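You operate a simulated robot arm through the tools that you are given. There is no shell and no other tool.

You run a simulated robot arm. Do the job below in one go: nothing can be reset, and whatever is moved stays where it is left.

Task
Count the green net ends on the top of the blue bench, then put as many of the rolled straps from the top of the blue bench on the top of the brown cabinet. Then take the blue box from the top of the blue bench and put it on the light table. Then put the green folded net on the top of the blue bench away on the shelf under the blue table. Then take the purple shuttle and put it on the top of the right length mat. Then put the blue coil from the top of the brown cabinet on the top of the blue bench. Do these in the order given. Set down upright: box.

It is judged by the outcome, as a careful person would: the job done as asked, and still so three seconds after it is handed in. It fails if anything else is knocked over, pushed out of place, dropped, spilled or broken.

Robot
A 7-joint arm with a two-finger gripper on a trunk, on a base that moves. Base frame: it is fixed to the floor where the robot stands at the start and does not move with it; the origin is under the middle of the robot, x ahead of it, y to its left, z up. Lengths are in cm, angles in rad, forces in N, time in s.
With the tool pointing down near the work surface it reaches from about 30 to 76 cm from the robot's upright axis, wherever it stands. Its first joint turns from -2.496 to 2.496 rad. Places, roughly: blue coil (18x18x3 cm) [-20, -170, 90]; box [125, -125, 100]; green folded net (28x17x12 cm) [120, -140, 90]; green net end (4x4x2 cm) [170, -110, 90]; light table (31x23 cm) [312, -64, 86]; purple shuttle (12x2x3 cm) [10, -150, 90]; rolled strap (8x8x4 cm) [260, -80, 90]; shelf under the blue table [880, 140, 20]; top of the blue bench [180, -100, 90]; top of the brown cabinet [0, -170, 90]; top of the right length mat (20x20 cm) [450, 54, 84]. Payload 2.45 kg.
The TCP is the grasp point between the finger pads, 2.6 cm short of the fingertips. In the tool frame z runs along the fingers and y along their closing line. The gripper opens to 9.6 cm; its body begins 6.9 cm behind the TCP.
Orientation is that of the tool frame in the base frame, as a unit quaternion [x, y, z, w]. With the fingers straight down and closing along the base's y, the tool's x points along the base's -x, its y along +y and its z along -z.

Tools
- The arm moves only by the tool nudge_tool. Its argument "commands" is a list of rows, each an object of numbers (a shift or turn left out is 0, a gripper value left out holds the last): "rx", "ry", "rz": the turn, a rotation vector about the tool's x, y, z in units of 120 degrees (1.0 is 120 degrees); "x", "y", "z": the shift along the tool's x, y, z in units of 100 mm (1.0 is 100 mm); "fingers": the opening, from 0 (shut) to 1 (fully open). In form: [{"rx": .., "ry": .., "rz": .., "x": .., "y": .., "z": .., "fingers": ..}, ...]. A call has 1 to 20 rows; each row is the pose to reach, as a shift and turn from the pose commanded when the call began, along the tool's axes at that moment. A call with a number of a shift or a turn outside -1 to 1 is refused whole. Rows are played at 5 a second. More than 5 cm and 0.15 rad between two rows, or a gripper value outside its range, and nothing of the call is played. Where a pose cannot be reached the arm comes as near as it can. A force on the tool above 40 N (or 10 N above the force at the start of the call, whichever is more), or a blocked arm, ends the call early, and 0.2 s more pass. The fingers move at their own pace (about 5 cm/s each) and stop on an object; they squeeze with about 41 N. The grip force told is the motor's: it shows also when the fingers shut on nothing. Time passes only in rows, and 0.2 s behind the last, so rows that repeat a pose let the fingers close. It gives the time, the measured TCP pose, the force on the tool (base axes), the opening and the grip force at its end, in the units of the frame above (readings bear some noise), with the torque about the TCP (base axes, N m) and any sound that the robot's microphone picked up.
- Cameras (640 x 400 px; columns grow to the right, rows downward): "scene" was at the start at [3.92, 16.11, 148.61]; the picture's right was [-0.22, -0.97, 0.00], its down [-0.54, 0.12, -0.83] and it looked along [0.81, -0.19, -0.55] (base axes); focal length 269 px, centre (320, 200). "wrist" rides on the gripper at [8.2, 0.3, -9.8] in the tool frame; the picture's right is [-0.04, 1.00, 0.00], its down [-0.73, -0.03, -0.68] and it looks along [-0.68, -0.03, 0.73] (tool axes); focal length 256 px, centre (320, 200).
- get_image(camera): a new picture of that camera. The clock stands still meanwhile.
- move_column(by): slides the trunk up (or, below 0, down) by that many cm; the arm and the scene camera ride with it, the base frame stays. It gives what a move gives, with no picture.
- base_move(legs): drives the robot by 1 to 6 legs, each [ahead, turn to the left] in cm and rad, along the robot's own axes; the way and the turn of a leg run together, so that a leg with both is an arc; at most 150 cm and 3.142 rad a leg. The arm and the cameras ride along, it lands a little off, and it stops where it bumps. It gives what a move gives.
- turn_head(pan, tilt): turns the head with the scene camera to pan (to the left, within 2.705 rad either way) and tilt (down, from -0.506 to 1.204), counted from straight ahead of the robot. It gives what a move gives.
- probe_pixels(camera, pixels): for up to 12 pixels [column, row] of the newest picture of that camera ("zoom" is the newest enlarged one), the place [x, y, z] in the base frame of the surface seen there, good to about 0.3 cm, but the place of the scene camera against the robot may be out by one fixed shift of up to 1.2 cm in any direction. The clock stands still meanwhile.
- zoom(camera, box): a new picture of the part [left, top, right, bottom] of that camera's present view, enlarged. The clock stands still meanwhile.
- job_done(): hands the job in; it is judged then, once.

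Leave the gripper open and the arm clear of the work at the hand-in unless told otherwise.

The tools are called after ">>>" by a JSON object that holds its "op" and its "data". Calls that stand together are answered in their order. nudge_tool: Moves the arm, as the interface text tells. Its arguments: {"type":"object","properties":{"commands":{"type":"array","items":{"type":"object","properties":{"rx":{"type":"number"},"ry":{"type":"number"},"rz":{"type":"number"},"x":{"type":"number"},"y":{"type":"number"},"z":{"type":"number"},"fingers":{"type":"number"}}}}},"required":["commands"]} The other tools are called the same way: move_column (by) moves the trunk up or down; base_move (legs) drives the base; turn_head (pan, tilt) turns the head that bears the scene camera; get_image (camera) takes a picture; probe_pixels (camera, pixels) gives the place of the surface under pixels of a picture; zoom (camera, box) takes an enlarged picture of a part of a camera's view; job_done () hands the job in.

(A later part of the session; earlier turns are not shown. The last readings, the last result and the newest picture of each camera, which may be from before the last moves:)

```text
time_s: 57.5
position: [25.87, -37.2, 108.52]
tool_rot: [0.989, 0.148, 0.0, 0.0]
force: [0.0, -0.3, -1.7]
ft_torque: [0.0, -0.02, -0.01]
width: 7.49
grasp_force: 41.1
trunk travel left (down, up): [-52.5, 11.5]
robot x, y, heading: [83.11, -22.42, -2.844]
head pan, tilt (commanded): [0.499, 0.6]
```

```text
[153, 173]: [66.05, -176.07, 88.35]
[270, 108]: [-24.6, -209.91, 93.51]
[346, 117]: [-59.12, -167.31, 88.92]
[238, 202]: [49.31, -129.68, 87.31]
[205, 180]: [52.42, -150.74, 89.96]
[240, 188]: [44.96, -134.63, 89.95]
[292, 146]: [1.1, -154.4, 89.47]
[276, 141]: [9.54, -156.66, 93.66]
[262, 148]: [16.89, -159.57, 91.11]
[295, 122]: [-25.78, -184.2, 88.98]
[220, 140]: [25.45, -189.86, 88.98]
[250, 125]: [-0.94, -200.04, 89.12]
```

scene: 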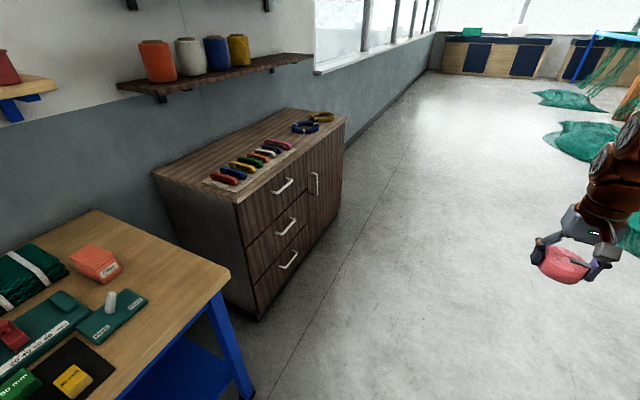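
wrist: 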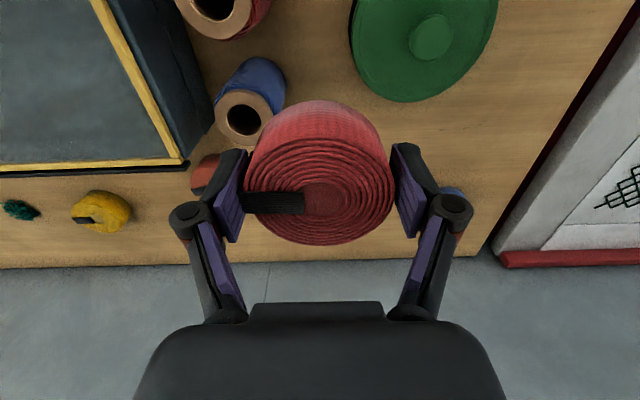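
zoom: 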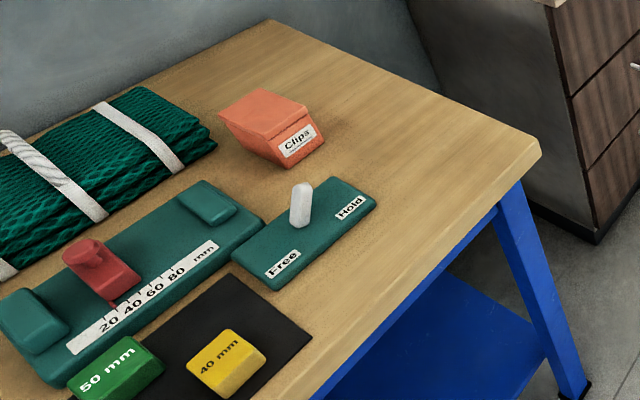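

The area behind the shuttle row (toward the wall) is free. I'll drive 114 cm further, turn left to face the cabinet, and go 45 cm ahead, then check.

>>> {"op": "base_move", "data": {"legs": [[114, 0], [0, 1.605], [42, 0]]}}

>>> {"op": "turn_head", "data": {"pan": 0.3, "tilt": 0.75}}

>>> {"op": "get_image", "data": {"camera": "scene"}}

>>> {"op": "get_image", "data": {"camera": "wrist"}}

```text
time_s: 69.4
position: [6.72, -150.84, 108.59]
tool_rot: [0.571, 0.821, 0.001, 0.0]
force: [-0.1, -0.3, -2.2]
ft_torque: [0.01, 0.01, -0.04]
width: 7.5
grasp_force: 41.1
trunk travel left (down, up): [-52.5, 11.5]
robot x, y, heading: [-11.59, -94.51, -1.215]
head pan, tilt (commanded): [0.499, 0.6]
```

```text
time_s: 70.1
position: [6.64, -150.76, 108.37]
tool_rot: [0.571, 0.821, 0.0, 0.0]
force: [1.0, -0.2, -2.1]
ft_torque: [0.01, 0.0, 0.01]
width: 7.48
grasp_force: 40.9
trunk travel left (down, up): [-52.5, 11.5]
robot x, y, heading: [-11.38, -94.76, -1.212]
head pan, tilt (commanded): [0.3, 0.75]
```

```text
taken
```

scene: 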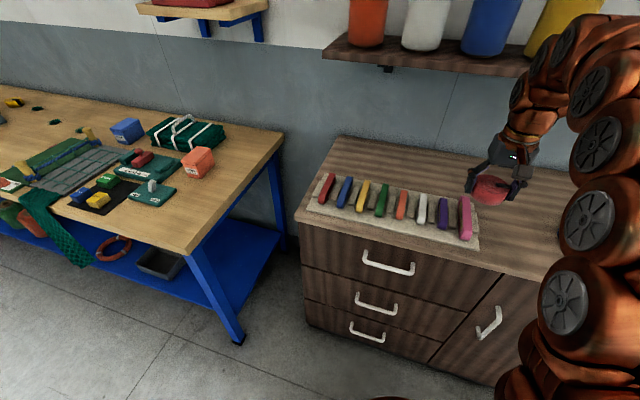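

```text
taken
```

wrist: 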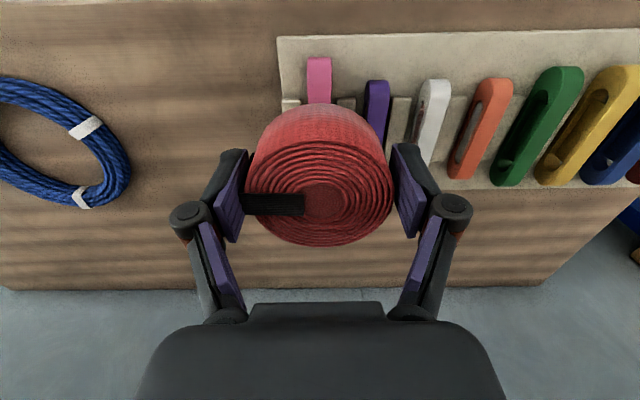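

The strap hovers at the front of the cabinet between coil and shuttles. I'll probe the free area behind the shuttles and surface height with the wrist camera.

>>> {"op": "probe_pixels", "data": {"camera": "wrist", "pixels": [[180, 120], [180, 220], [450, 230], [320, 265], [278, 100], [130, 150], [300, 255], [376, 100], [376, 135], [560, 260], [560, 180], [200, 60]]}}

```text
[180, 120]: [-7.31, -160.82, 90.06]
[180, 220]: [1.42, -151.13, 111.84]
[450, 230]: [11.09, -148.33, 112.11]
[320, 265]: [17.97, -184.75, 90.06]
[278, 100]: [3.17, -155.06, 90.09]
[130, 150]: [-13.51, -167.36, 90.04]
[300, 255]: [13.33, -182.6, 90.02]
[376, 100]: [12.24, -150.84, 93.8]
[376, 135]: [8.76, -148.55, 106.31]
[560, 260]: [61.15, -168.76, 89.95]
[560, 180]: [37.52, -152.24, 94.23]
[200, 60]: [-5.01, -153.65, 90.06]
```

Cabinet surface is z=90.0 (so the bench is ≈86.0). I drive 20 cm ahead with the strap at z≈105 bottom, well over the shuttles (top ≈94).

>>> {"op": "base_move", "data": {"legs": [[20, -0.024]]}}

>>> {"op": "get_image", "data": {"camera": "wrist"}}

```text
time_s: 71.7
position: [11.0, -166.63, 108.68]
tool_rot: [0.581, 0.814, 0.009, -0.012]
force: [0.2, 1.2, -1.1]
ft_torque: [-0.06, 0.0, 0.03]
width: 7.48
grasp_force: 41.3
trunk travel left (down, up): [-52.5, 11.5]
robot x, y, heading: [-5.11, -111.95, -1.241]
head pan, tilt (commanded): [0.3, 0.75]
stopped in leg 1: the robot was blocked; the commanded pose is now the measured one
```

```text
taken
```

wrist: 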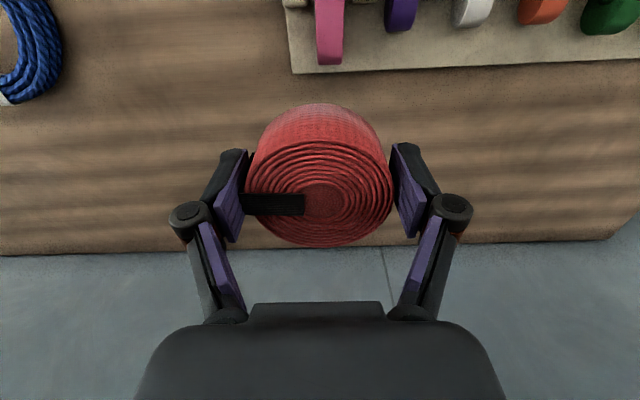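

The base got blocked by the cabinet (handles). I back off 2 cm at once and check that nothing shifted.

>>> {"op": "base_move", "data": {"legs": [[-2.5, 0]]}}

>>> {"op": "get_image", "data": {"camera": "scene"}}

>>> {"op": "get_image", "data": {"camera": "wrist"}}

```text
time_s: 72.5
position: [10.6, -166.3, 107.01]
tool_rot: [0.58, 0.814, 0.011, -0.017]
force: [-0.2, -0.9, -5.8]
ft_torque: [0.04, 0.02, -0.02]
width: 7.49
grasp_force: 40.9
trunk travel left (down, up): [-52.5, 11.5]
robot x, y, heading: [-6.18, -109.48, -1.237]
head pan, tilt (commanded): [0.3, 0.75]
```

```text
taken
```

scene: 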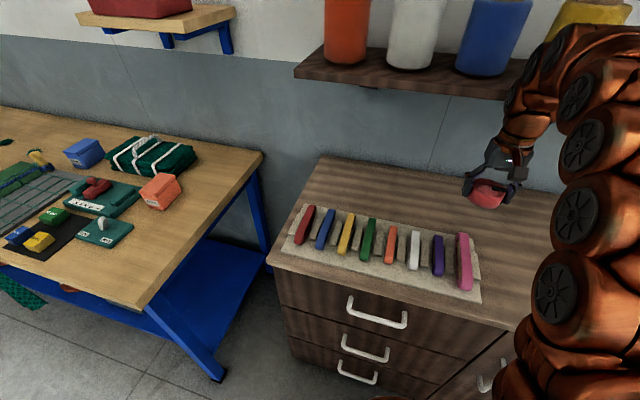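

```text
taken
```

wrist: 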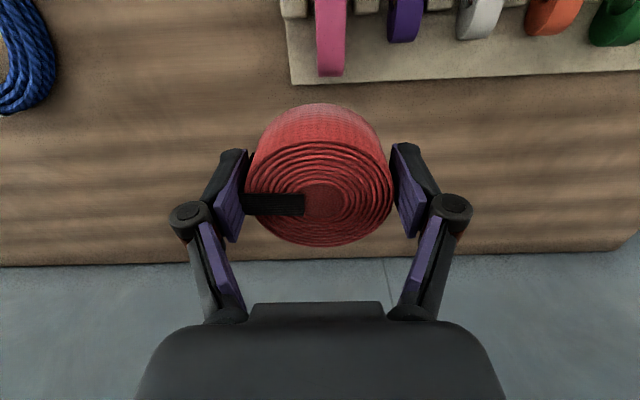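

The TCP hardly followed the base back, so part of the arm may be touching the wall shelf above. I'll probe the shelf edge, cans, and the arm.

>>> {"op": "probe_pixels", "data": {"camera": "scene", "pixels": [[300, 75], [400, 85], [515, 98], [345, 60], [480, 60], [515, 120], [525, 85], [560, 100], [575, 45], [500, 165], [590, 130], [545, 60]]}}

>>> {"op": "zoom", "data": {"camera": "scene", "box": [420, 0, 640, 220]}}

```text
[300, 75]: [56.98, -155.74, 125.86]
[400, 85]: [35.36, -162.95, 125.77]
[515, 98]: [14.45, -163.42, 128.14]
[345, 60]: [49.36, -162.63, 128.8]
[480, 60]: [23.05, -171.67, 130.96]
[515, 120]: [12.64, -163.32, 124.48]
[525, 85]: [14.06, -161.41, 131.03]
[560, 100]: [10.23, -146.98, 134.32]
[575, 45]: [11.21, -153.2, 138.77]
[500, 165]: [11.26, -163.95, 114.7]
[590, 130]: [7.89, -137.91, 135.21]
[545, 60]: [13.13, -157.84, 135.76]
```

```text
1.82 times, centred on (530, 110) of scene
```

zoom: 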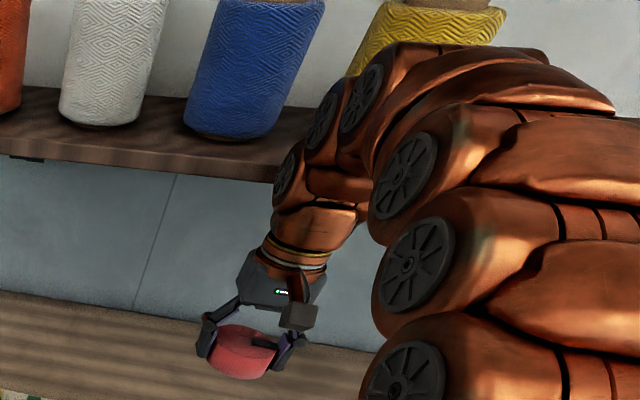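

The wrist had come up against the wall shelf (edge at z≈127, about 27 cm in from the cabinet front). Nothing on the shelf moved. I back off 12 cm; I'll place the straps in the free gap between mat and blue coil, keeping the wrist low or away from the shelf.

>>> {"op": "base_move", "data": {"legs": [[-12, 0]]}}

>>> {"op": "turn_head", "data": {"pan": -0.25, "tilt": 0.6}}

>>> {"op": "get_image", "data": {"camera": "scene"}}

>>> {"op": "get_image", "data": {"camera": "wrist"}}

```text
time_s: 73.8
position: [6.68, -154.85, 107.02]
tool_rot: [0.581, 0.814, 0.013, -0.018]
force: [0.2, 0.2, -1.4]
ft_torque: [0.01, -0.01, -0.01]
width: 7.52
grasp_force: 41.3
trunk travel left (down, up): [-52.5, 11.5]
robot x, y, heading: [-9.78, -98.35, -1.24]
head pan, tilt (commanded): [0.3, 0.75]
```

```text
time_s: 74.7
position: [6.73, -154.84, 107.02]
tool_rot: [0.581, 0.813, 0.012, -0.017]
force: [-0.6, 0.4, -1.8]
ft_torque: [0.02, -0.01, 0.03]
width: 7.46
grasp_force: 41.5
trunk travel left (down, up): [-52.5, 11.5]
robot x, y, heading: [-9.85, -98.02, -1.242]
head pan, tilt (commanded): [-0.25, 0.6]
```

```text
taken
```

scene: 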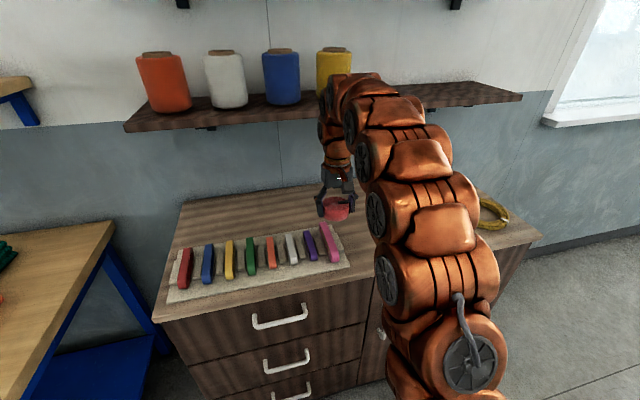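

```text
taken
```

wrist: 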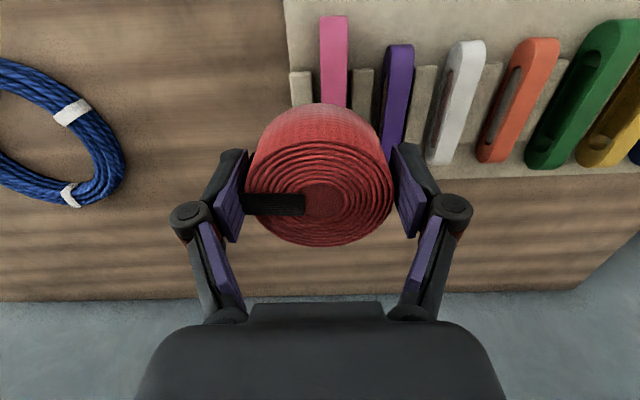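

All in place still. I level the tool, shift 13 cm to the right over the gap and lower to z≈99.

>>> {"op": "nudge_tool", "data": {"commands": [{"y": -0.4, "ry": -0.01}, {"y": -0.8, "ry": -0.02}, {"y": -1.0, "ry": -0.02}, {"y": -1.0, "z": 0.3, "ry": -0.02}]}}

>>> {"op": "nudge_tool", "data": {"commands": [{"y": -0.3, "z": 0.2}, {"y": -0.3, "z": 0.5}, {"y": -0.3, "z": 0.5}]}}

>>> {"op": "get_image", "data": {"camera": "wrist"}}

```text
time_s: 75.7
position: [-2.8, -157.92, 104.26]
tool_rot: [0.582, 0.814, 0.0, -0.001]
force: [0.1, 0.1, -3.0]
ft_torque: [-0.02, -0.03, -0.03]
width: 7.49
grasp_force: 41.1
trunk travel left (down, up): [-52.5, 11.5]
robot x, y, heading: [-9.95, -97.93, -1.244]
head pan, tilt (commanded): [-0.25, 0.6]
```

```text
time_s: 76.5
position: [-5.66, -158.88, 98.99]
tool_rot: [0.581, 0.814, 0.0, -0.001]
force: [-0.5, -0.2, -2.7]
ft_torque: [-0.01, 0.02, -0.01]
width: 7.51
grasp_force: 40.5
trunk travel left (down, up): [-52.5, 11.5]
robot x, y, heading: [-10.1, -98.33, -1.237]
head pan, tilt (commanded): [-0.25, 0.6]
```

```text
taken
```

wrist: 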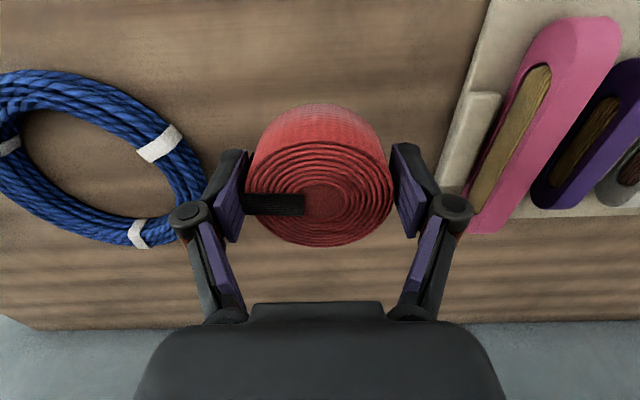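

The strap is over the gap (61.5 cm along, 9.6 cm deep). I slide 10 cm forward while lowering to z≈96, then a bit more.

>>> {"op": "nudge_tool", "data": {"commands": [{"x": -0.35, "z": 0.1}, {"x": -0.7, "z": 0.2}, {"x": -1.0, "z": 0.3}, {"x": -1.0, "z": 0.3}]}}

>>> {"op": "nudge_tool", "data": {"commands": [{"x": -0.2, "z": 0.1}, {"x": -0.34, "z": 0.15}, {"x": -0.34, "z": 0.2}]}}

>>> {"op": "get_image", "data": {"camera": "wrist"}}

>>> {"op": "get_image", "data": {"camera": "scene"}}

```text
time_s: 77.5
position: [-2.22, -168.42, 95.84]
tool_rot: [0.582, 0.813, 0.002, 0.0]
force: [-0.1, 0.3, -2.4]
ft_torque: [0.03, -0.03, 0.0]
width: 7.5
grasp_force: 41.7
trunk travel left (down, up): [-52.5, 11.5]
robot x, y, heading: [-10.07, -98.36, -1.238]
head pan, tilt (commanded): [-0.25, 0.6]
```

```text
time_s: 78.3
position: [-1.23, -171.67, 93.98]
tool_rot: [0.581, 0.814, 0.001, -0.001]
force: [-0.8, 0.6, -1.8]
ft_torque: [0.02, 0.03, 0.03]
width: 7.48
grasp_force: 41.2
trunk travel left (down, up): [-52.5, 11.5]
robot x, y, heading: [-9.96, -97.78, -1.239]
head pan, tilt (commanded): [-0.25, 0.6]
```

```text
taken
```

wrist: 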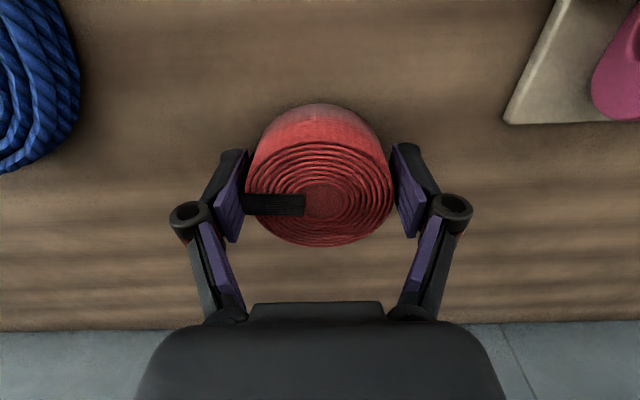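

```text
taken
```

scene: 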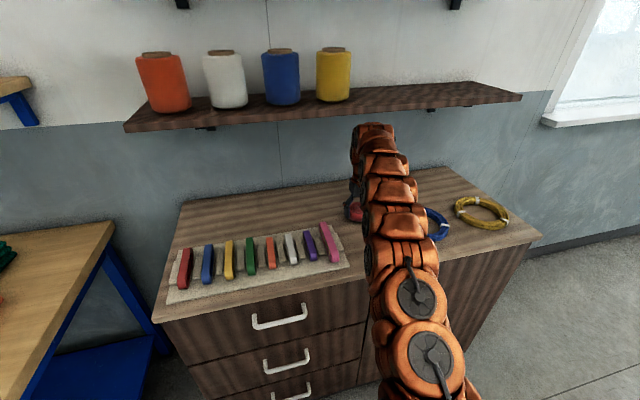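

Strap is 1.2 cm above the surface with free space on all sides. I lower 1.15 cm and then open.

>>> {"op": "nudge_tool", "data": {"commands": [{"z": 0.06}, {"z": 0.11}, {"z": 0.115}, {"z": 0.115}]}}

>>> {"op": "nudge_tool", "data": {"commands": [{"fingers": 0.85}, {"fingers": 0.95}, {"fingers": 1}, {"fingers": 1}]}}

>>> {"op": "nudge_tool", "data": {"commands": [{"z": -0.2}, {"z": -0.45}, {"z": -0.6, "x": 0.2}, {"z": -0.6, "x": 0.6}, {"z": -0.7, "x": 1.0}]}}

>>> {"op": "get_image", "data": {"camera": "wrist"}}

```text
time_s: 79.3
position: [-1.3, -171.67, 92.91]
tool_rot: [0.58, 0.814, 0.001, -0.001]
force: [0.4, -0.2, -1.0]
ft_torque: [0.04, 0.0, 0.02]
width: 7.47
grasp_force: 41.2
trunk travel left (down, up): [-52.5, 11.5]
robot x, y, heading: [-9.91, -98.1, -1.241]
head pan, tilt (commanded): [-0.25, 0.6]
```

```text
time_s: 80.3
position: [-1.26, -171.66, 92.96]
tool_rot: [0.582, 0.813, 0.001, -0.001]
force: [-0.7, 0.2, -0.4]
ft_torque: [-0.01, -0.01, 0.0]
width: 9.59
grasp_force: 0.1
trunk travel left (down, up): [-52.5, 11.5]
robot x, y, heading: [-10.07, -97.93, -1.24]
head pan, tilt (commanded): [-0.25, 0.6]
```

```text
time_s: 81.5
position: [-4.46, -162.46, 100.17]
tool_rot: [0.582, 0.813, 0.0, -0.001]
force: [-0.6, -0.2, -0.8]
ft_torque: [0.06, 0.06, 0.0]
width: 9.6
grasp_force: 0.0
trunk travel left (down, up): [-52.5, 11.5]
robot x, y, heading: [-9.79, -98.01, -1.242]
head pan, tilt (commanded): [-0.25, 0.6]
```

```text
taken
```

wrist: 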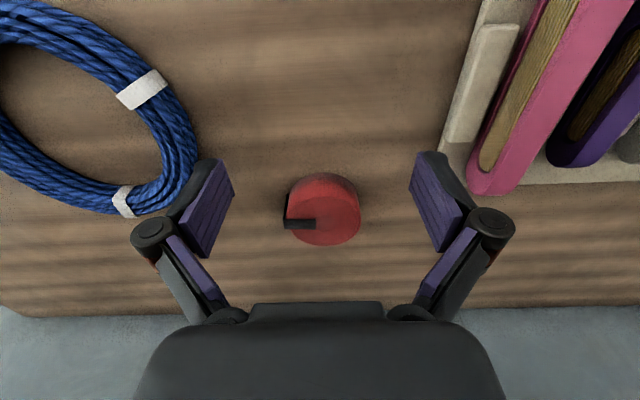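

The red strap stands well in the gap. I raise and re-center the arm, then back out and drive to the bench's east end for the blue strap.

>>> {"op": "nudge_tool", "data": {"commands": [{"z": -0.4, "x": 0.1}, {"z": -0.8, "x": 0.2, "y": 0.2}, {"z": -0.8, "x": 0.3, "y": 0.6}, {"z": -0.8, "x": 0.4, "y": 1.0}]}}

>>> {"op": "base_move", "data": {"legs": [[-38, 0], [0, 1.574], [150, 0], [130, 0]]}}

>>> {"op": "turn_head", "data": {"pan": -1.2, "tilt": 0.7}}

>>> {"op": "get_image", "data": {"camera": "scene"}}

```text
time_s: 82.5
position: [3.33, -155.29, 107.92]
tool_rot: [0.582, 0.813, 0.001, 0.0]
force: [0.5, -0.3, 0.0]
ft_torque: [0.05, -0.05, 0.01]
width: 9.59
grasp_force: 0.0
trunk travel left (down, up): [-52.5, 11.5]
robot x, y, heading: [-9.97, -97.48, -1.238]
head pan, tilt (commanded): [-0.25, 0.6]
```

```text
time_s: 102.0
position: [303.67, 36.73, 107.79]
tool_rot: [-0.142, 0.99, 0.001, 0.0]
force: [0.1, 0.3, 0.9]
ft_torque: [-0.01, 0.0, -0.01]
width: 9.61
grasp_force: 0.0
trunk travel left (down, up): [-52.5, 11.5]
robot x, y, heading: [246.23, 25.56, 0.284]
head pan, tilt (commanded): [-0.25, 0.6]
```

```text
time_s: 103.3
position: [303.82, 36.65, 107.93]
tool_rot: [-0.143, 0.99, 0.0, -0.001]
force: [-0.1, 0.4, -0.1]
ft_torque: [0.02, -0.01, -0.01]
width: 9.6
grasp_force: 0.1
trunk travel left (down, up): [-52.5, 11.5]
robot x, y, heading: [245.93, 25.41, 0.288]
head pan, tilt (commanded): [-1.201, 0.7]
```

```text
taken
```

scene: 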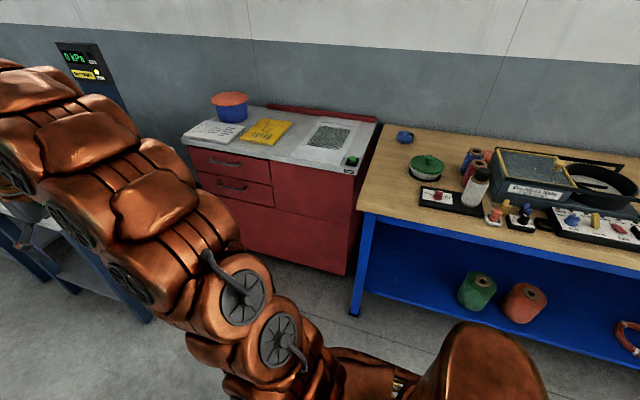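

Robot is at u≈208 opposite the blue strap. I turn right to face the bench and advance 31 cm.

>>> {"op": "base_move", "data": {"legs": [[0, -1.524], [31, 0]]}}

>>> {"op": "get_image", "data": {"camera": "wrist"}}

```text
time_s: 109.0
position: [271.87, -59.6, 107.81]
tool_rot: [0.568, 0.823, 0.001, -0.001]
force: [0.4, -0.2, -0.1]
ft_torque: [-0.01, -0.02, 0.0]
width: 9.62
grasp_force: 0.0
trunk travel left (down, up): [-52.5, 11.5]
robot x, y, heading: [256.94, -3.1, -1.21]
head pan, tilt (commanded): [-1.201, 0.7]
```

```text
taken
```

wrist: 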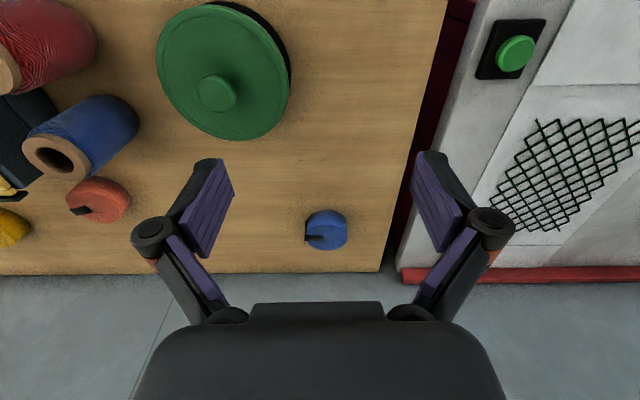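

Blue strap at wrist (327,230). I probe it.

>>> {"op": "zoom", "data": {"camera": "wrist", "box": [280, 190, 376, 250]}}

>>> {"op": "probe_pixels", "data": {"camera": "wrist", "pixels": [[332, 240], [345, 231], [308, 230], [328, 218], [330, 246], [340, 243], [316, 243], [340, 221], [305, 236], [280, 235], [350, 262], [318, 220]]}}

```text
6.67 times, centred on (328, 220) of wrist
```

zoom: 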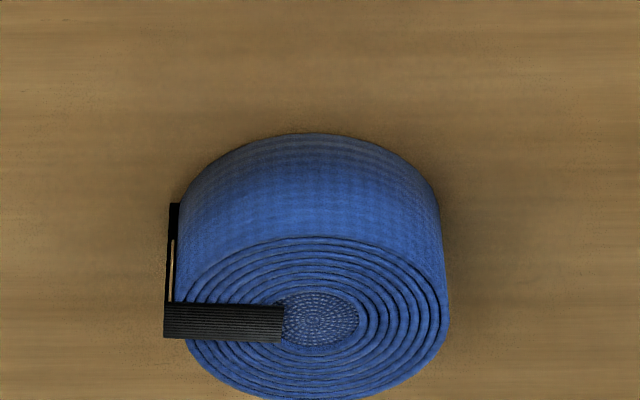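

```text
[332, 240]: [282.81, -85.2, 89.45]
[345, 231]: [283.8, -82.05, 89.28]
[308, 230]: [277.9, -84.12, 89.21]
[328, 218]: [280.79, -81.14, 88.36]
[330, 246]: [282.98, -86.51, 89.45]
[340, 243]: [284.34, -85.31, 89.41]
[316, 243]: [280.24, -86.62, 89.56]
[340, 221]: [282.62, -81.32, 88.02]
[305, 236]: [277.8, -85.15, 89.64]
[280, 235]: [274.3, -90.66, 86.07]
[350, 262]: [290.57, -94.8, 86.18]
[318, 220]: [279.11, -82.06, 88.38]
```

Blue strap center ≈ (281.2,-84.4). I advance 3 cm, raise the trunk 11 cm for more reach, and move the arm forward/down in steps, ending with a slight outward tilt (0.25 rad).

>>> {"op": "base_move", "data": {"legs": [[3, 0]]}}

>>> {"op": "move_column", "data": {"by": 11}}

>>> {"op": "nudge_tool", "data": {"commands": [{"x": -0.2, "z": 0.33}, {"x": -0.4, "z": 0.67}, {"x": -0.6, "z": 1.0}, {"x": -0.6, "z": 1.0}]}}

>>> {"op": "nudge_tool", "data": {"commands": [{"x": -0.3, "z": 0.33}, {"x": -0.6, "z": 0.67}, {"x": -0.9, "z": 1.0}, {"x": -0.9, "z": 1.0}]}}

```text
time_s: 109.8
position: [273.07, -62.37, 107.86]
tool_rot: [0.568, 0.823, 0.001, 0.0]
force: [0.6, -0.3, 0.4]
ft_torque: [-0.01, -0.01, 0.01]
width: 9.59
grasp_force: 0.0
trunk travel left (down, up): [-52.5, 11.5]
robot x, y, heading: [257.8, -5.83, -1.202]
head pan, tilt (commanded): [-1.201, 0.7]
```

```text
time_s: 111.2
position: [273.0, -62.52, 118.83]
tool_rot: [0.568, 0.823, 0.0, -0.001]
force: [0.6, -0.5, -0.5]
ft_torque: [0.02, 0.0, -0.03]
width: 9.59
grasp_force: 0.1
trunk travel left (down, up): [-63.5, 0.5]
robot x, y, heading: [258.35, -5.74, -1.208]
head pan, tilt (commanded): [-1.201, 0.7]
```

```text
time_s: 112.2
position: [275.23, -68.03, 108.81]
tool_rot: [0.568, 0.823, 0.001, -0.001]
force: [-0.4, 0.4, 0.1]
ft_torque: [0.04, -0.01, 0.0]
width: 9.59
grasp_force: 0.2
trunk travel left (down, up): [-63.5, 0.5]
robot x, y, heading: [257.53, -5.55, -1.208]
head pan, tilt (commanded): [-1.201, 0.7]
```

```text
time_s: 113.2
position: [278.59, -76.52, 98.65]
tool_rot: [0.569, 0.822, 0.0, 0.0]
force: [1.4, -0.5, -0.3]
ft_torque: [0.01, -0.04, 0.0]
width: 9.58
grasp_force: 0.0
trunk travel left (down, up): [-63.5, 0.5]
robot x, y, heading: [257.75, -5.67, -1.211]
head pan, tilt (commanded): [-1.201, 0.7]
```

Now the remaining 8.3 cm forward, slightly right, down 4, with the tilt.

>>> {"op": "nudge_tool", "data": {"commands": [{"x": -0.28, "z": 0.13, "y": -0.02, "ry": -0.04}, {"x": -0.56, "z": 0.27, "y": -0.04, "ry": -0.08}, {"x": -0.83, "z": 0.4, "y": -0.046, "ry": -0.119}, {"x": -0.83, "z": 0.4, "y": -0.046, "ry": -0.119}]}}

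>>> {"op": "get_image", "data": {"camera": "wrist"}}

```text
time_s: 114.2
position: [280.75, -84.5, 94.67]
tool_rot: [0.564, 0.816, -0.071, 0.103]
force: [-0.1, -0.4, 0.1]
ft_torque: [0.0, -0.01, 0.03]
width: 9.61
grasp_force: 0.1
trunk travel left (down, up): [-63.5, 0.5]
robot x, y, heading: [257.87, -5.63, -1.211]
head pan, tilt (commanded): [-1.201, 0.7]
```

```text
taken
```

wrist: 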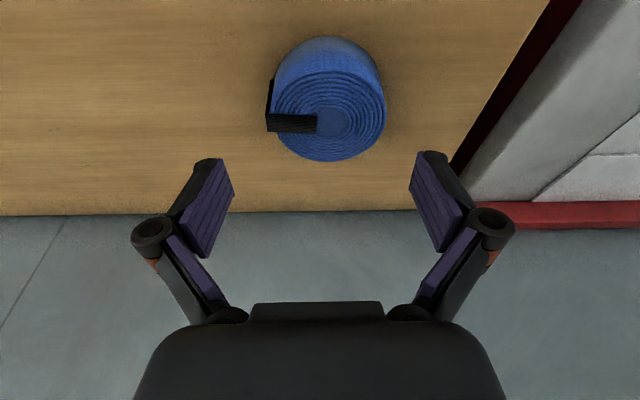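

Shift 0.3 cm left and descend 5.6 cm vertically to z≈89.05.

>>> {"op": "nudge_tool", "data": {"commands": [{"x": 0.05, "z": 0.2, "y": 0.03}, {"x": 0.1, "z": 0.4, "y": 0.03}, {"x": 0.14, "z": 0.547, "y": 0.03}, {"x": 0.14, "z": 0.547, "y": 0.03}]}}

>>> {"op": "get_image", "data": {"camera": "wrist"}}

```text
time_s: 115.2
position: [281.06, -84.25, 88.95]
tool_rot: [0.564, 0.816, -0.07, 0.102]
force: [0.2, 0.5, 0.1]
ft_torque: [0.01, 0.02, 0.04]
width: 9.62
grasp_force: 0.1
trunk travel left (down, up): [-63.5, 0.5]
robot x, y, heading: [257.8, -5.7, -1.214]
head pan, tilt (commanded): [-1.201, 0.7]
```

```text
taken
```

wrist: 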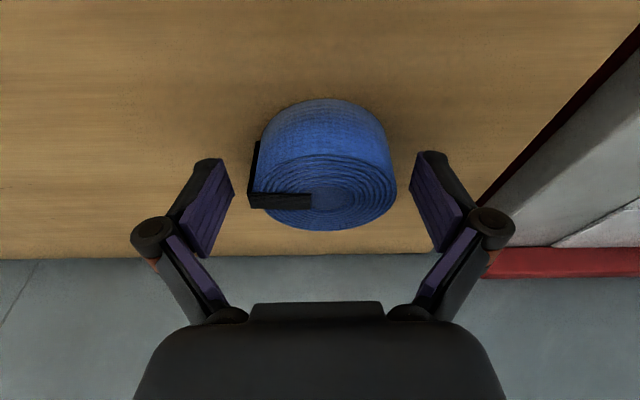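

Well centered. Close the fingers.

>>> {"op": "nudge_tool", "data": {"commands": [{"fingers": 0.6}, {"fingers": 0.4}, {"fingers": 0.2}, {"fingers": 0.2}, {"fingers": 0.2}]}}

>>> {"op": "nudge_tool", "data": {"commands": [{"z": -0.25}, {"z": -0.5}, {"z": -0.7, "x": 0.15}, {"z": -0.9, "x": 0.5}, {"z": -1.0, "x": 0.8}, {"z": -1.0, "x": 1.0}]}}

>>> {"op": "get_image", "data": {"camera": "wrist"}}

```text
time_s: 116.5
position: [281.16, -84.26, 89.19]
tool_rot: [0.563, 0.817, -0.07, 0.101]
force: [3.4, 0.1, 6.3]
ft_torque: [-0.03, 0.17, 0.04]
width: 7.46
grasp_force: 41.1
trunk travel left (down, up): [-63.5, 0.5]
robot x, y, heading: [257.65, -6.1, -1.212]
head pan, tilt (commanded): [-1.201, 0.7]
```

```text
time_s: 117.8
position: [276.78, -72.99, 96.56]
tool_rot: [0.565, 0.816, -0.07, 0.102]
force: [-0.8, 0.2, -2.2]
ft_torque: [0.04, -0.01, -0.01]
width: 7.44
grasp_force: 41.1
trunk travel left (down, up): [-63.5, 0.5]
robot x, y, heading: [257.58, -5.26, -1.21]
head pan, tilt (commanded): [-1.201, 0.7]
```

```text
taken
```

wrist: 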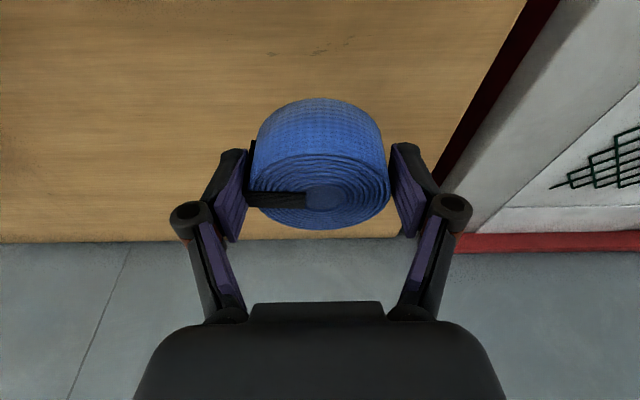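

Held. I lift and retract further while undoing the tilt.

>>> {"op": "nudge_tool", "data": {"commands": [{"x": 0.2, "z": -0.21, "ry": 0.04}, {"x": 0.42, "z": -0.42, "ry": 0.08}, {"x": 0.62, "z": -0.63, "ry": 0.119}, {"x": 0.82, "z": -0.83, "ry": 0.119}, {"x": 0.82, "z": -0.83, "ry": 0.119}]}}

>>> {"op": "nudge_tool", "data": {"commands": [{"z": -0.4}, {"z": -0.8}, {"z": -0.8}]}}

>>> {"op": "base_move", "data": {"legs": [[-36, 0], [0, -1.596], [150, 0], [138, 0]]}}

>>> {"op": "get_image", "data": {"camera": "wrist"}}

```text
time_s: 119.0
position: [273.28, -63.5, 102.52]
tool_rot: [0.57, 0.822, 0.0, -0.001]
force: [0.0, -0.3, -1.6]
ft_torque: [0.0, 0.0, -0.02]
width: 7.45
grasp_force: 41.2
trunk travel left (down, up): [-63.5, 0.5]
robot x, y, heading: [257.51, -5.85, -1.206]
head pan, tilt (commanded): [-1.201, 0.7]
```

```text
time_s: 119.8
position: [273.26, -63.36, 110.21]
tool_rot: [0.569, 0.822, 0.002, -0.001]
force: [-0.4, -0.3, -1.7]
ft_torque: [-0.02, 0.0, -0.01]
width: 7.45
grasp_force: 40.6
trunk travel left (down, up): [-63.5, 0.5]
robot x, y, heading: [258.18, -5.55, -1.205]
head pan, tilt (commanded): [-1.201, 0.7]
```

```text
time_s: 139.5
position: [-88.03, -63.7, 110.06]
tool_rot: [0.991, 0.131, 0.001, 0.0]
force: [-0.7, 0.4, -1.4]
ft_torque: [0.0, -0.03, -0.01]
width: 7.43
grasp_force: 40.6
trunk travel left (down, up): [-63.5, 0.5]
robot x, y, heading: [-29.05, -54.03, -2.879]
head pan, tilt (commanded): [-1.201, 0.7]
```

```text
taken
```

wrist: 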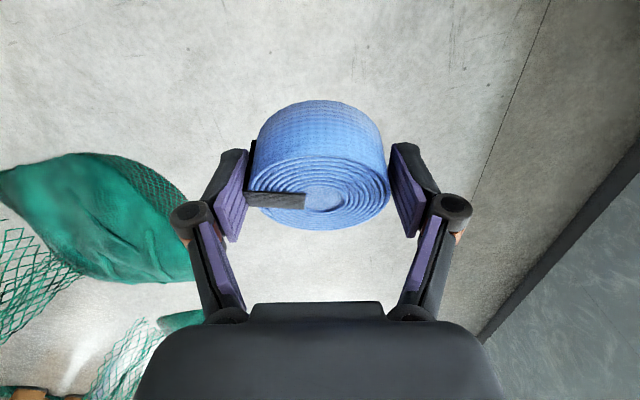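

Blue strap held. Drive 12 cm more, turn left to face the cabinet and advance 46 cm.

>>> {"op": "base_move", "data": {"legs": [[12, 0], [0, 1.642], [44, 0]]}}

>>> {"op": "turn_head", "data": {"pan": 0.2, "tilt": 0.7}}

>>> {"op": "get_image", "data": {"camera": "scene"}}

>>> {"op": "get_image", "data": {"camera": "wrist"}}

```text
time_s: 147.0
position: [-13.11, -156.82, 110.17]
tool_rot: [0.584, 0.812, 0.0, -0.001]
force: [-0.3, 0.2, -2.4]
ft_torque: [0.0, -0.01, 0.0]
width: 7.44
grasp_force: 41.1
trunk travel left (down, up): [-63.5, 0.5]
robot x, y, heading: [-26.23, -98.6, -1.249]
head pan, tilt (commanded): [-1.201, 0.7]
```

```text
time_s: 148.5
position: [-13.02, -156.87, 110.16]
tool_rot: [0.584, 0.812, 0.001, 0.0]
force: [-0.2, -0.2, -1.4]
ft_torque: [0.01, 0.02, -0.04]
width: 7.41
grasp_force: 41.6
trunk travel left (down, up): [-63.5, 0.5]
robot x, y, heading: [-26.33, -98.25, -1.246]
head pan, tilt (commanded): [0.201, 0.7]
```

```text
taken
```

scene: 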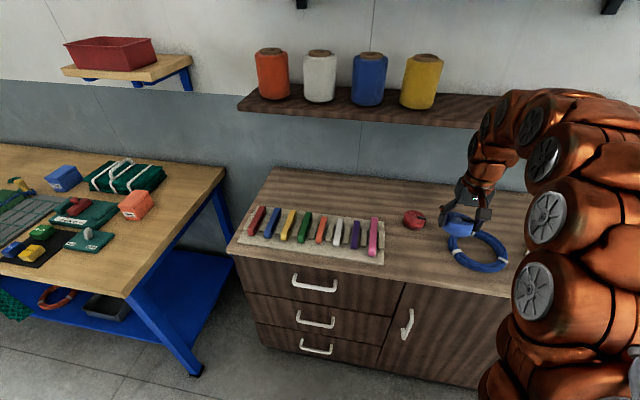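

```text
taken
```

wrist: 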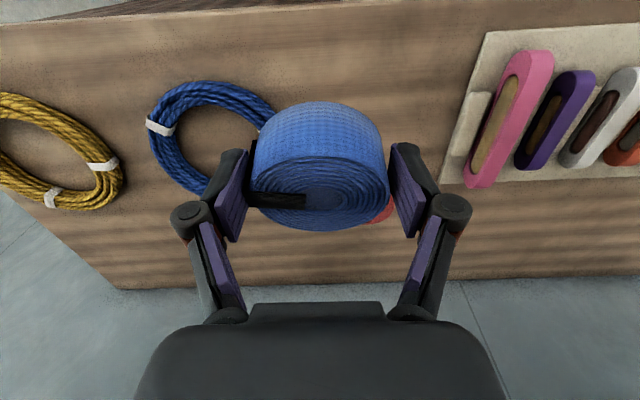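

I must restore the 0.25 rad tilt when placing. I move left 6.3, forward 8.4 and down toward the spot just in front of the red strap.

>>> {"op": "nudge_tool", "data": {"commands": [{"y": 0.3, "z": 0.1, "x": -0.15}, {"y": 0.63, "z": 0.3, "x": -0.3}, {"y": 0.63, "z": 0.5, "x": -0.4}, {"y": 0.63, "z": 0.5, "x": -0.4}]}}

>>> {"op": "nudge_tool", "data": {"commands": [{"x": -0.2, "z": 0.2, "ry": -0.04}, {"x": -0.4, "z": 0.5, "ry": -0.08}, {"x": -0.44, "z": 0.75, "ry": -0.119}, {"x": -0.44, "z": 0.75, "ry": -0.119}]}}

>>> {"op": "get_image", "data": {"camera": "wrist"}}

```text
time_s: 149.5
position: [-5.74, -158.69, 105.15]
tool_rot: [0.585, 0.811, 0.001, 0.001]
force: [0.6, 0.1, -1.9]
ft_torque: [0.02, 0.02, 0.0]
width: 7.43
grasp_force: 41.1
trunk travel left (down, up): [-63.5, 0.5]
robot x, y, heading: [-26.15, -98.29, -1.252]
head pan, tilt (commanded): [0.201, 0.7]
```

```text
time_s: 150.5
position: [-4.42, -162.74, 97.59]
tool_rot: [0.581, 0.804, -0.072, 0.1]
force: [-0.7, -0.1, -1.9]
ft_torque: [0.04, -0.02, 0.01]
width: 7.41
grasp_force: 41.1
trunk travel left (down, up): [-63.5, 0.5]
robot x, y, heading: [-26.71, -98.52, -1.249]
head pan, tilt (commanded): [0.201, 0.7]
```

```text
taken
```

wrist: 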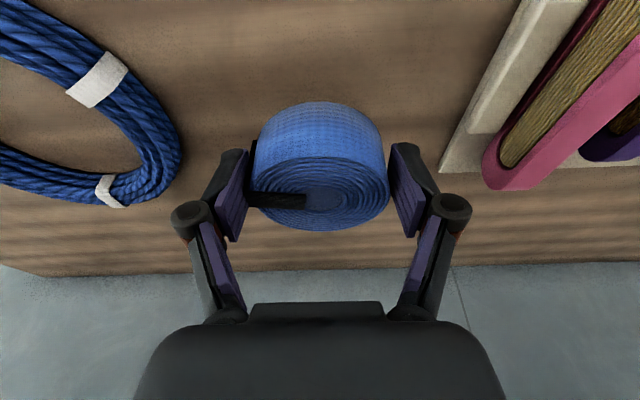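

Spot is clear. Lower vertically 4.4 cm.

>>> {"op": "nudge_tool", "data": {"commands": [{"x": 0.05, "z": 0.2}, {"x": 0.09, "z": 0.36}, {"x": 0.109, "z": 0.426}, {"x": 0.109, "z": 0.426}]}}

>>> {"op": "get_image", "data": {"camera": "scene"}}

```text
time_s: 151.5
position: [-4.37, -162.83, 93.23]
tool_rot: [0.581, 0.805, -0.073, 0.1]
force: [0.5, -0.2, -1.4]
ft_torque: [-0.01, 0.03, 0.02]
width: 7.42
grasp_force: 41.1
trunk travel left (down, up): [-63.5, 0.5]
robot x, y, heading: [-26.44, -98.12, -1.251]
head pan, tilt (commanded): [0.201, 0.7]
```

```text
taken
```

scene: 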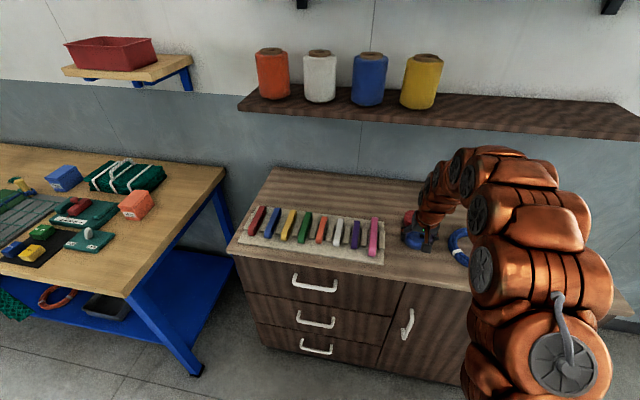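

Just a hair more, then release, and lift straight up.

>>> {"op": "nudge_tool", "data": {"commands": [{"z": 0.012}, {"z": 0.014, "fingers": 0.9}, {"z": 0.014, "fingers": 1}, {"z": 0.014, "fingers": 1}, {"z": 0.014, "fingers": 1}]}}

>>> {"op": "nudge_tool", "data": {"commands": [{"x": -0.05, "z": -0.2}, {"x": -0.1, "z": -0.4}, {"x": -0.05, "z": -0.7}, {"x": 0.2, "z": -0.9}, {"x": 0.5, "z": -1.0}]}}

>>> {"op": "get_image", "data": {"camera": "wrist"}}

```text
time_s: 152.7
position: [-4.31, -162.73, 93.15]
tool_rot: [0.581, 0.805, -0.073, 0.1]
force: [0.0, -0.3, -0.4]
ft_torque: [-0.02, 0.01, 0.0]
width: 9.6
grasp_force: 0.1
trunk travel left (down, up): [-63.5, 0.5]
robot x, y, heading: [-26.43, -98.41, -1.249]
head pan, tilt (commanded): [0.201, 0.7]
```

```text
time_s: 153.9
position: [-7.0, -156.1, 101.6]
tool_rot: [0.58, 0.805, -0.073, 0.1]
force: [0.8, 0.3, -0.2]
ft_torque: [0.0, -0.02, 0.01]
width: 9.59
grasp_force: 0.1
trunk travel left (down, up): [-63.5, 0.5]
robot x, y, heading: [-26.51, -98.58, -1.244]
head pan, tilt (commanded): [0.201, 0.7]
```

```text
taken
```

wrist: 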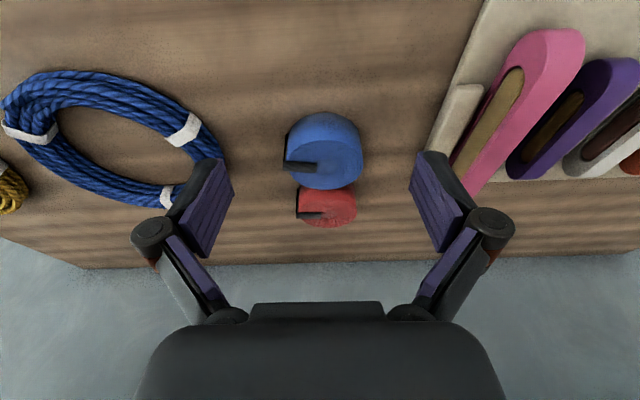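

Both straps stand fine. I level and re-center the arm, then look at the bench's west end for hidden net ends.

>>> {"op": "nudge_tool", "data": {"commands": [{"x": 0.03, "z": -0.3, "y": -0.1, "ry": 0.04}, {"x": 0.06, "z": -0.55, "y": -0.3, "ry": 0.08}, {"x": 0.09, "z": -0.8, "y": -0.5, "ry": 0.119}, {"x": 0.09, "z": -0.85, "y": -0.6, "ry": 0.119}, {"x": 0.09, "z": -0.85, "y": -0.6, "ry": 0.119}]}}

>>> {"op": "turn_head", "data": {"pan": 0.75, "tilt": 0.6}}

>>> {"op": "zoom", "data": {"camera": "scene", "box": [160, 100, 480, 300]}}

```text
time_s: 155.1
position: [-13.53, -155.07, 109.49]
tool_rot: [0.585, 0.811, 0.0, -0.001]
force: [0.0, -0.3, 0.2]
ft_torque: [0.0, -0.03, -0.02]
width: 9.58
grasp_force: 0.1
trunk travel left (down, up): [-63.5, 0.5]
robot x, y, heading: [-26.46, -98.58, -1.244]
head pan, tilt (commanded): [0.201, 0.7]
```

```text
time_s: 156.1
position: [-13.43, -155.13, 109.47]
tool_rot: [0.584, 0.812, 0.001, -0.001]
force: [-0.1, 0.4, -0.4]
ft_torque: [-0.01, 0.0, 0.0]
width: 9.61
grasp_force: 0.0
trunk travel left (down, up): [-63.5, 0.5]
robot x, y, heading: [-25.94, -98.54, -1.251]
head pan, tilt (commanded): [0.75, 0.6]
```

```text
2.00 times, centred on (320, 200) of scene
```

zoom: 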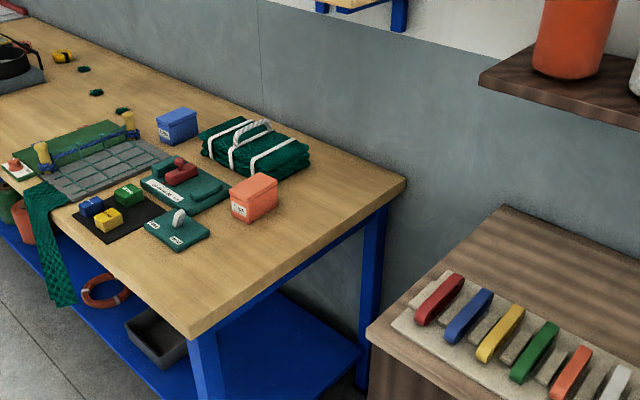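

Three net ends again from here. To be sure none hides behind the folded net, I'll stop on the way and look over it from close by.

>>> {"op": "base_move", "data": {"legs": [[-36, 0], [0, 1.582], [132, 0], [0, -1.571], [24, 0]]}}

>>> {"op": "turn_head", "data": {"pan": 0.3, "tilt": 0.8}}

>>> {"op": "get_image", "data": {"camera": "scene"}}

>>> {"op": "get_image", "data": {"camera": "wrist"}}

```text
time_s: 173.7
position: [106.33, -97.17, 109.53]
tool_rot: [0.576, 0.817, 0.001, -0.001]
force: [0.7, 0.5, 0.1]
ft_torque: [-0.02, 0.02, -0.01]
width: 9.59
grasp_force: 0.1
trunk travel left (down, up): [-63.5, 0.5]
robot x, y, heading: [92.35, -40.86, -1.225]
head pan, tilt (commanded): [0.75, 0.6]
```

```text
time_s: 174.6
position: [106.49, -97.09, 109.49]
tool_rot: [0.576, 0.817, 0.001, -0.001]
force: [-0.8, 0.5, 0.0]
ft_torque: [0.01, -0.05, 0.0]
width: 9.63
grasp_force: 0.0
trunk travel left (down, up): [-63.5, 0.5]
robot x, y, heading: [92.58, -40.96, -1.231]
head pan, tilt (commanded): [0.3, 0.799]
```

```text
taken
```

scene: 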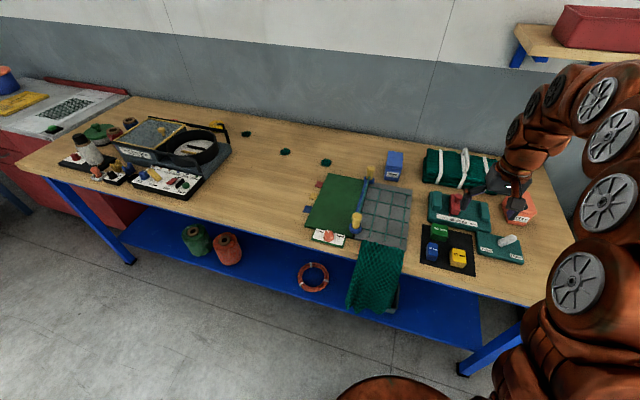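

```text
taken
```

wrist: 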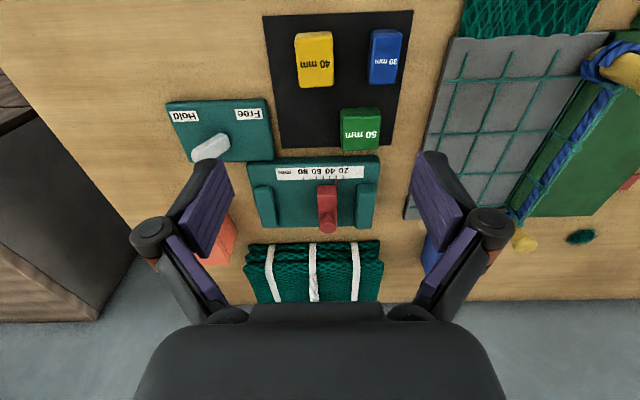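

No further net ends show from here; the count is three, so one more strap is to be moved. Now back to the strap area (orange/yellow) at u≈180.

>>> {"op": "base_move", "data": {"legs": [[-21, 0], [0, 1.562], [142, 0], [0, -1.571], [36, 0]]}}

>>> {"op": "get_image", "data": {"camera": "wrist"}}

>>> {"op": "get_image", "data": {"camera": "scene"}}

```text
time_s: 192.3
position: [240.09, -71.34, 109.39]
tool_rot: [0.598, 0.801, 0.0, -0.001]
force: [0.5, 0.2, 0.3]
ft_torque: [-0.01, 0.02, -0.01]
width: 9.59
grasp_force: 0.1
trunk travel left (down, up): [-63.5, 0.5]
robot x, y, heading: [229.45, -14.47, -1.289]
head pan, tilt (commanded): [0.3, 0.799]
```

```text
taken
```

wrist: 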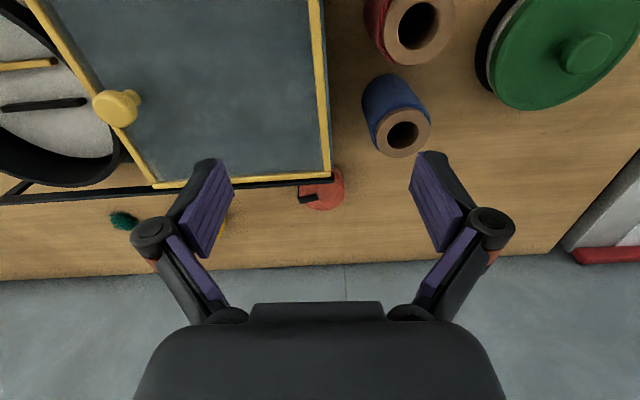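

```text
taken
```

scene: 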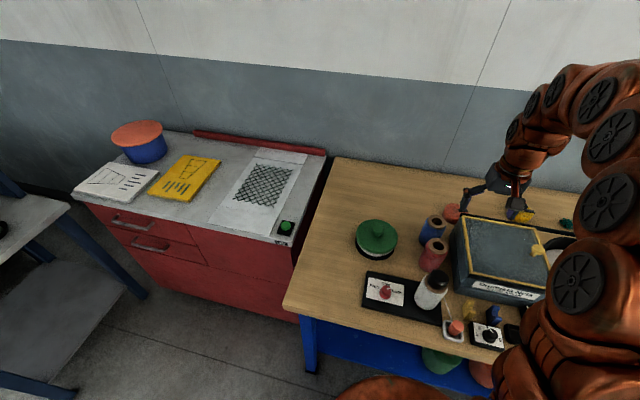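

Orange strap at wrist (325,190), with the winder's dark bar next to it. I zoom and probe.

>>> {"op": "zoom", "data": {"camera": "wrist", "box": [230, 130, 440, 260]}}

>>> {"op": "probe_pixels", "data": {"camera": "wrist", "pixels": [[325, 178], [260, 184], [300, 180], [322, 200], [342, 190], [305, 200], [325, 208], [340, 178], [300, 210], [330, 165], [404, 152], [395, 110]]}}

```text
3.05 times, centred on (335, 195) of wrist
```

zoom: 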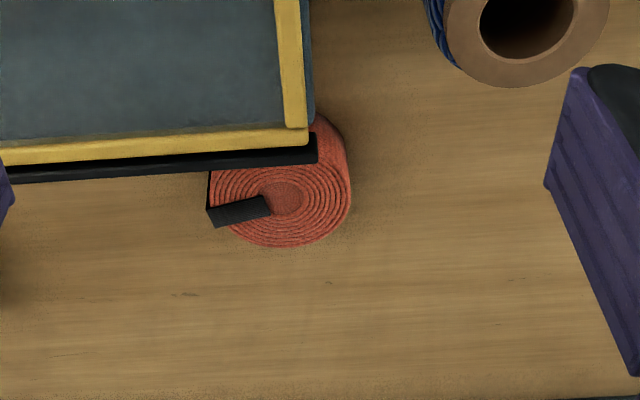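

```text
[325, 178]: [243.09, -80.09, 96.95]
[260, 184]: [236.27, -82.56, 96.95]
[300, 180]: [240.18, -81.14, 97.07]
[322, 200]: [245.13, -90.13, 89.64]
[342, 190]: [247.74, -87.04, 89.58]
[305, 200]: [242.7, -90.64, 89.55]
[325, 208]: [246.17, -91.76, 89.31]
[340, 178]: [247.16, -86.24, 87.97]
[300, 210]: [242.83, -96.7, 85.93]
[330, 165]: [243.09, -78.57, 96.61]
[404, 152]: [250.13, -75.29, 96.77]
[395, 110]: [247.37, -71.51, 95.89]
```

The orange strap center is ≈(244.9,-88.6); the winder bar (z 97) lies 8.7 cm in front of it. I'll turn the gripper about 105° clockwise (seen from above) so the camera points east and the fingers close mostly front–back, clear of the bar. First the turn, up here at z≈109.

>>> {"op": "nudge_tool", "data": {"commands": [{"rz": 0.067}, {"rz": 0.134}, {"rz": 0.201}, {"rz": 0.268}, {"rz": 0.335}, {"rz": 0.402}, {"rz": 0.469}, {"rz": 0.536}, {"rz": 0.603}, {"rz": 0.67}, {"rz": 0.737}, {"rz": 0.804}, {"rz": 0.875}, {"rz": 0.875}]}}

>>> {"op": "get_image", "data": {"camera": "wrist"}}

>>> {"op": "get_image", "data": {"camera": "scene"}}

```text
time_s: 195.3
position: [240.21, -71.41, 109.47]
tool_rot: [1.0, 0.012, 0.0, -0.001]
force: [-0.6, 0.1, -0.8]
ft_torque: [-0.01, -0.01, -0.02]
width: 9.61
grasp_force: 0.1
trunk travel left (down, up): [-63.5, 0.5]
robot x, y, heading: [229.0, -14.25, -1.282]
head pan, tilt (commanded): [0.3, 0.799]
```

```text
taken
```

wrist: 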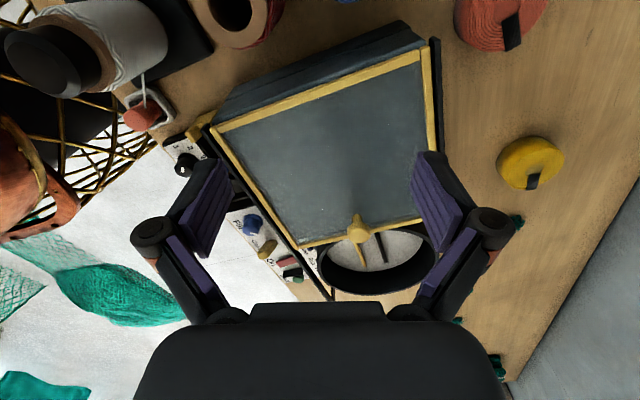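

```text
taken
```

scene: 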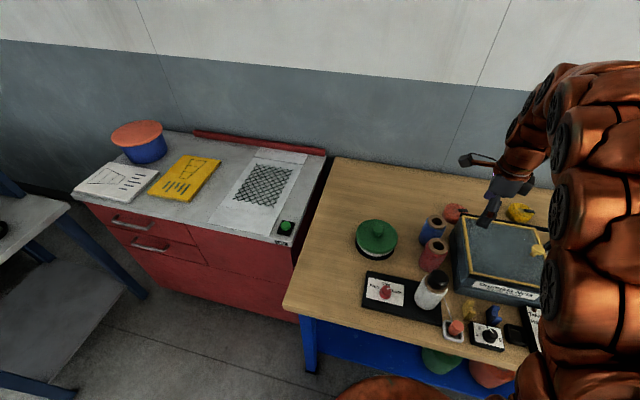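

The turn worked; camera now points +x. I turn 24° further so the near finger comes down east of the bar's end.

>>> {"op": "nudge_tool", "data": {"commands": [{"rz": 0.067}, {"rz": 0.134}, {"rz": 0.2}, {"rz": 0.2}]}}

```text
time_s: 196.3
position: [240.07, -71.46, 109.47]
tool_rot: [0.981, -0.196, 0.001, -0.001]
force: [0.6, 0.0, -0.1]
ft_torque: [-0.01, 0.01, 0.01]
width: 9.61
grasp_force: 0.0
trunk travel left (down, up): [-63.5, 0.5]
robot x, y, heading: [229.41, -14.44, -1.282]
head pan, tilt (commanded): [0.3, 0.799]
```

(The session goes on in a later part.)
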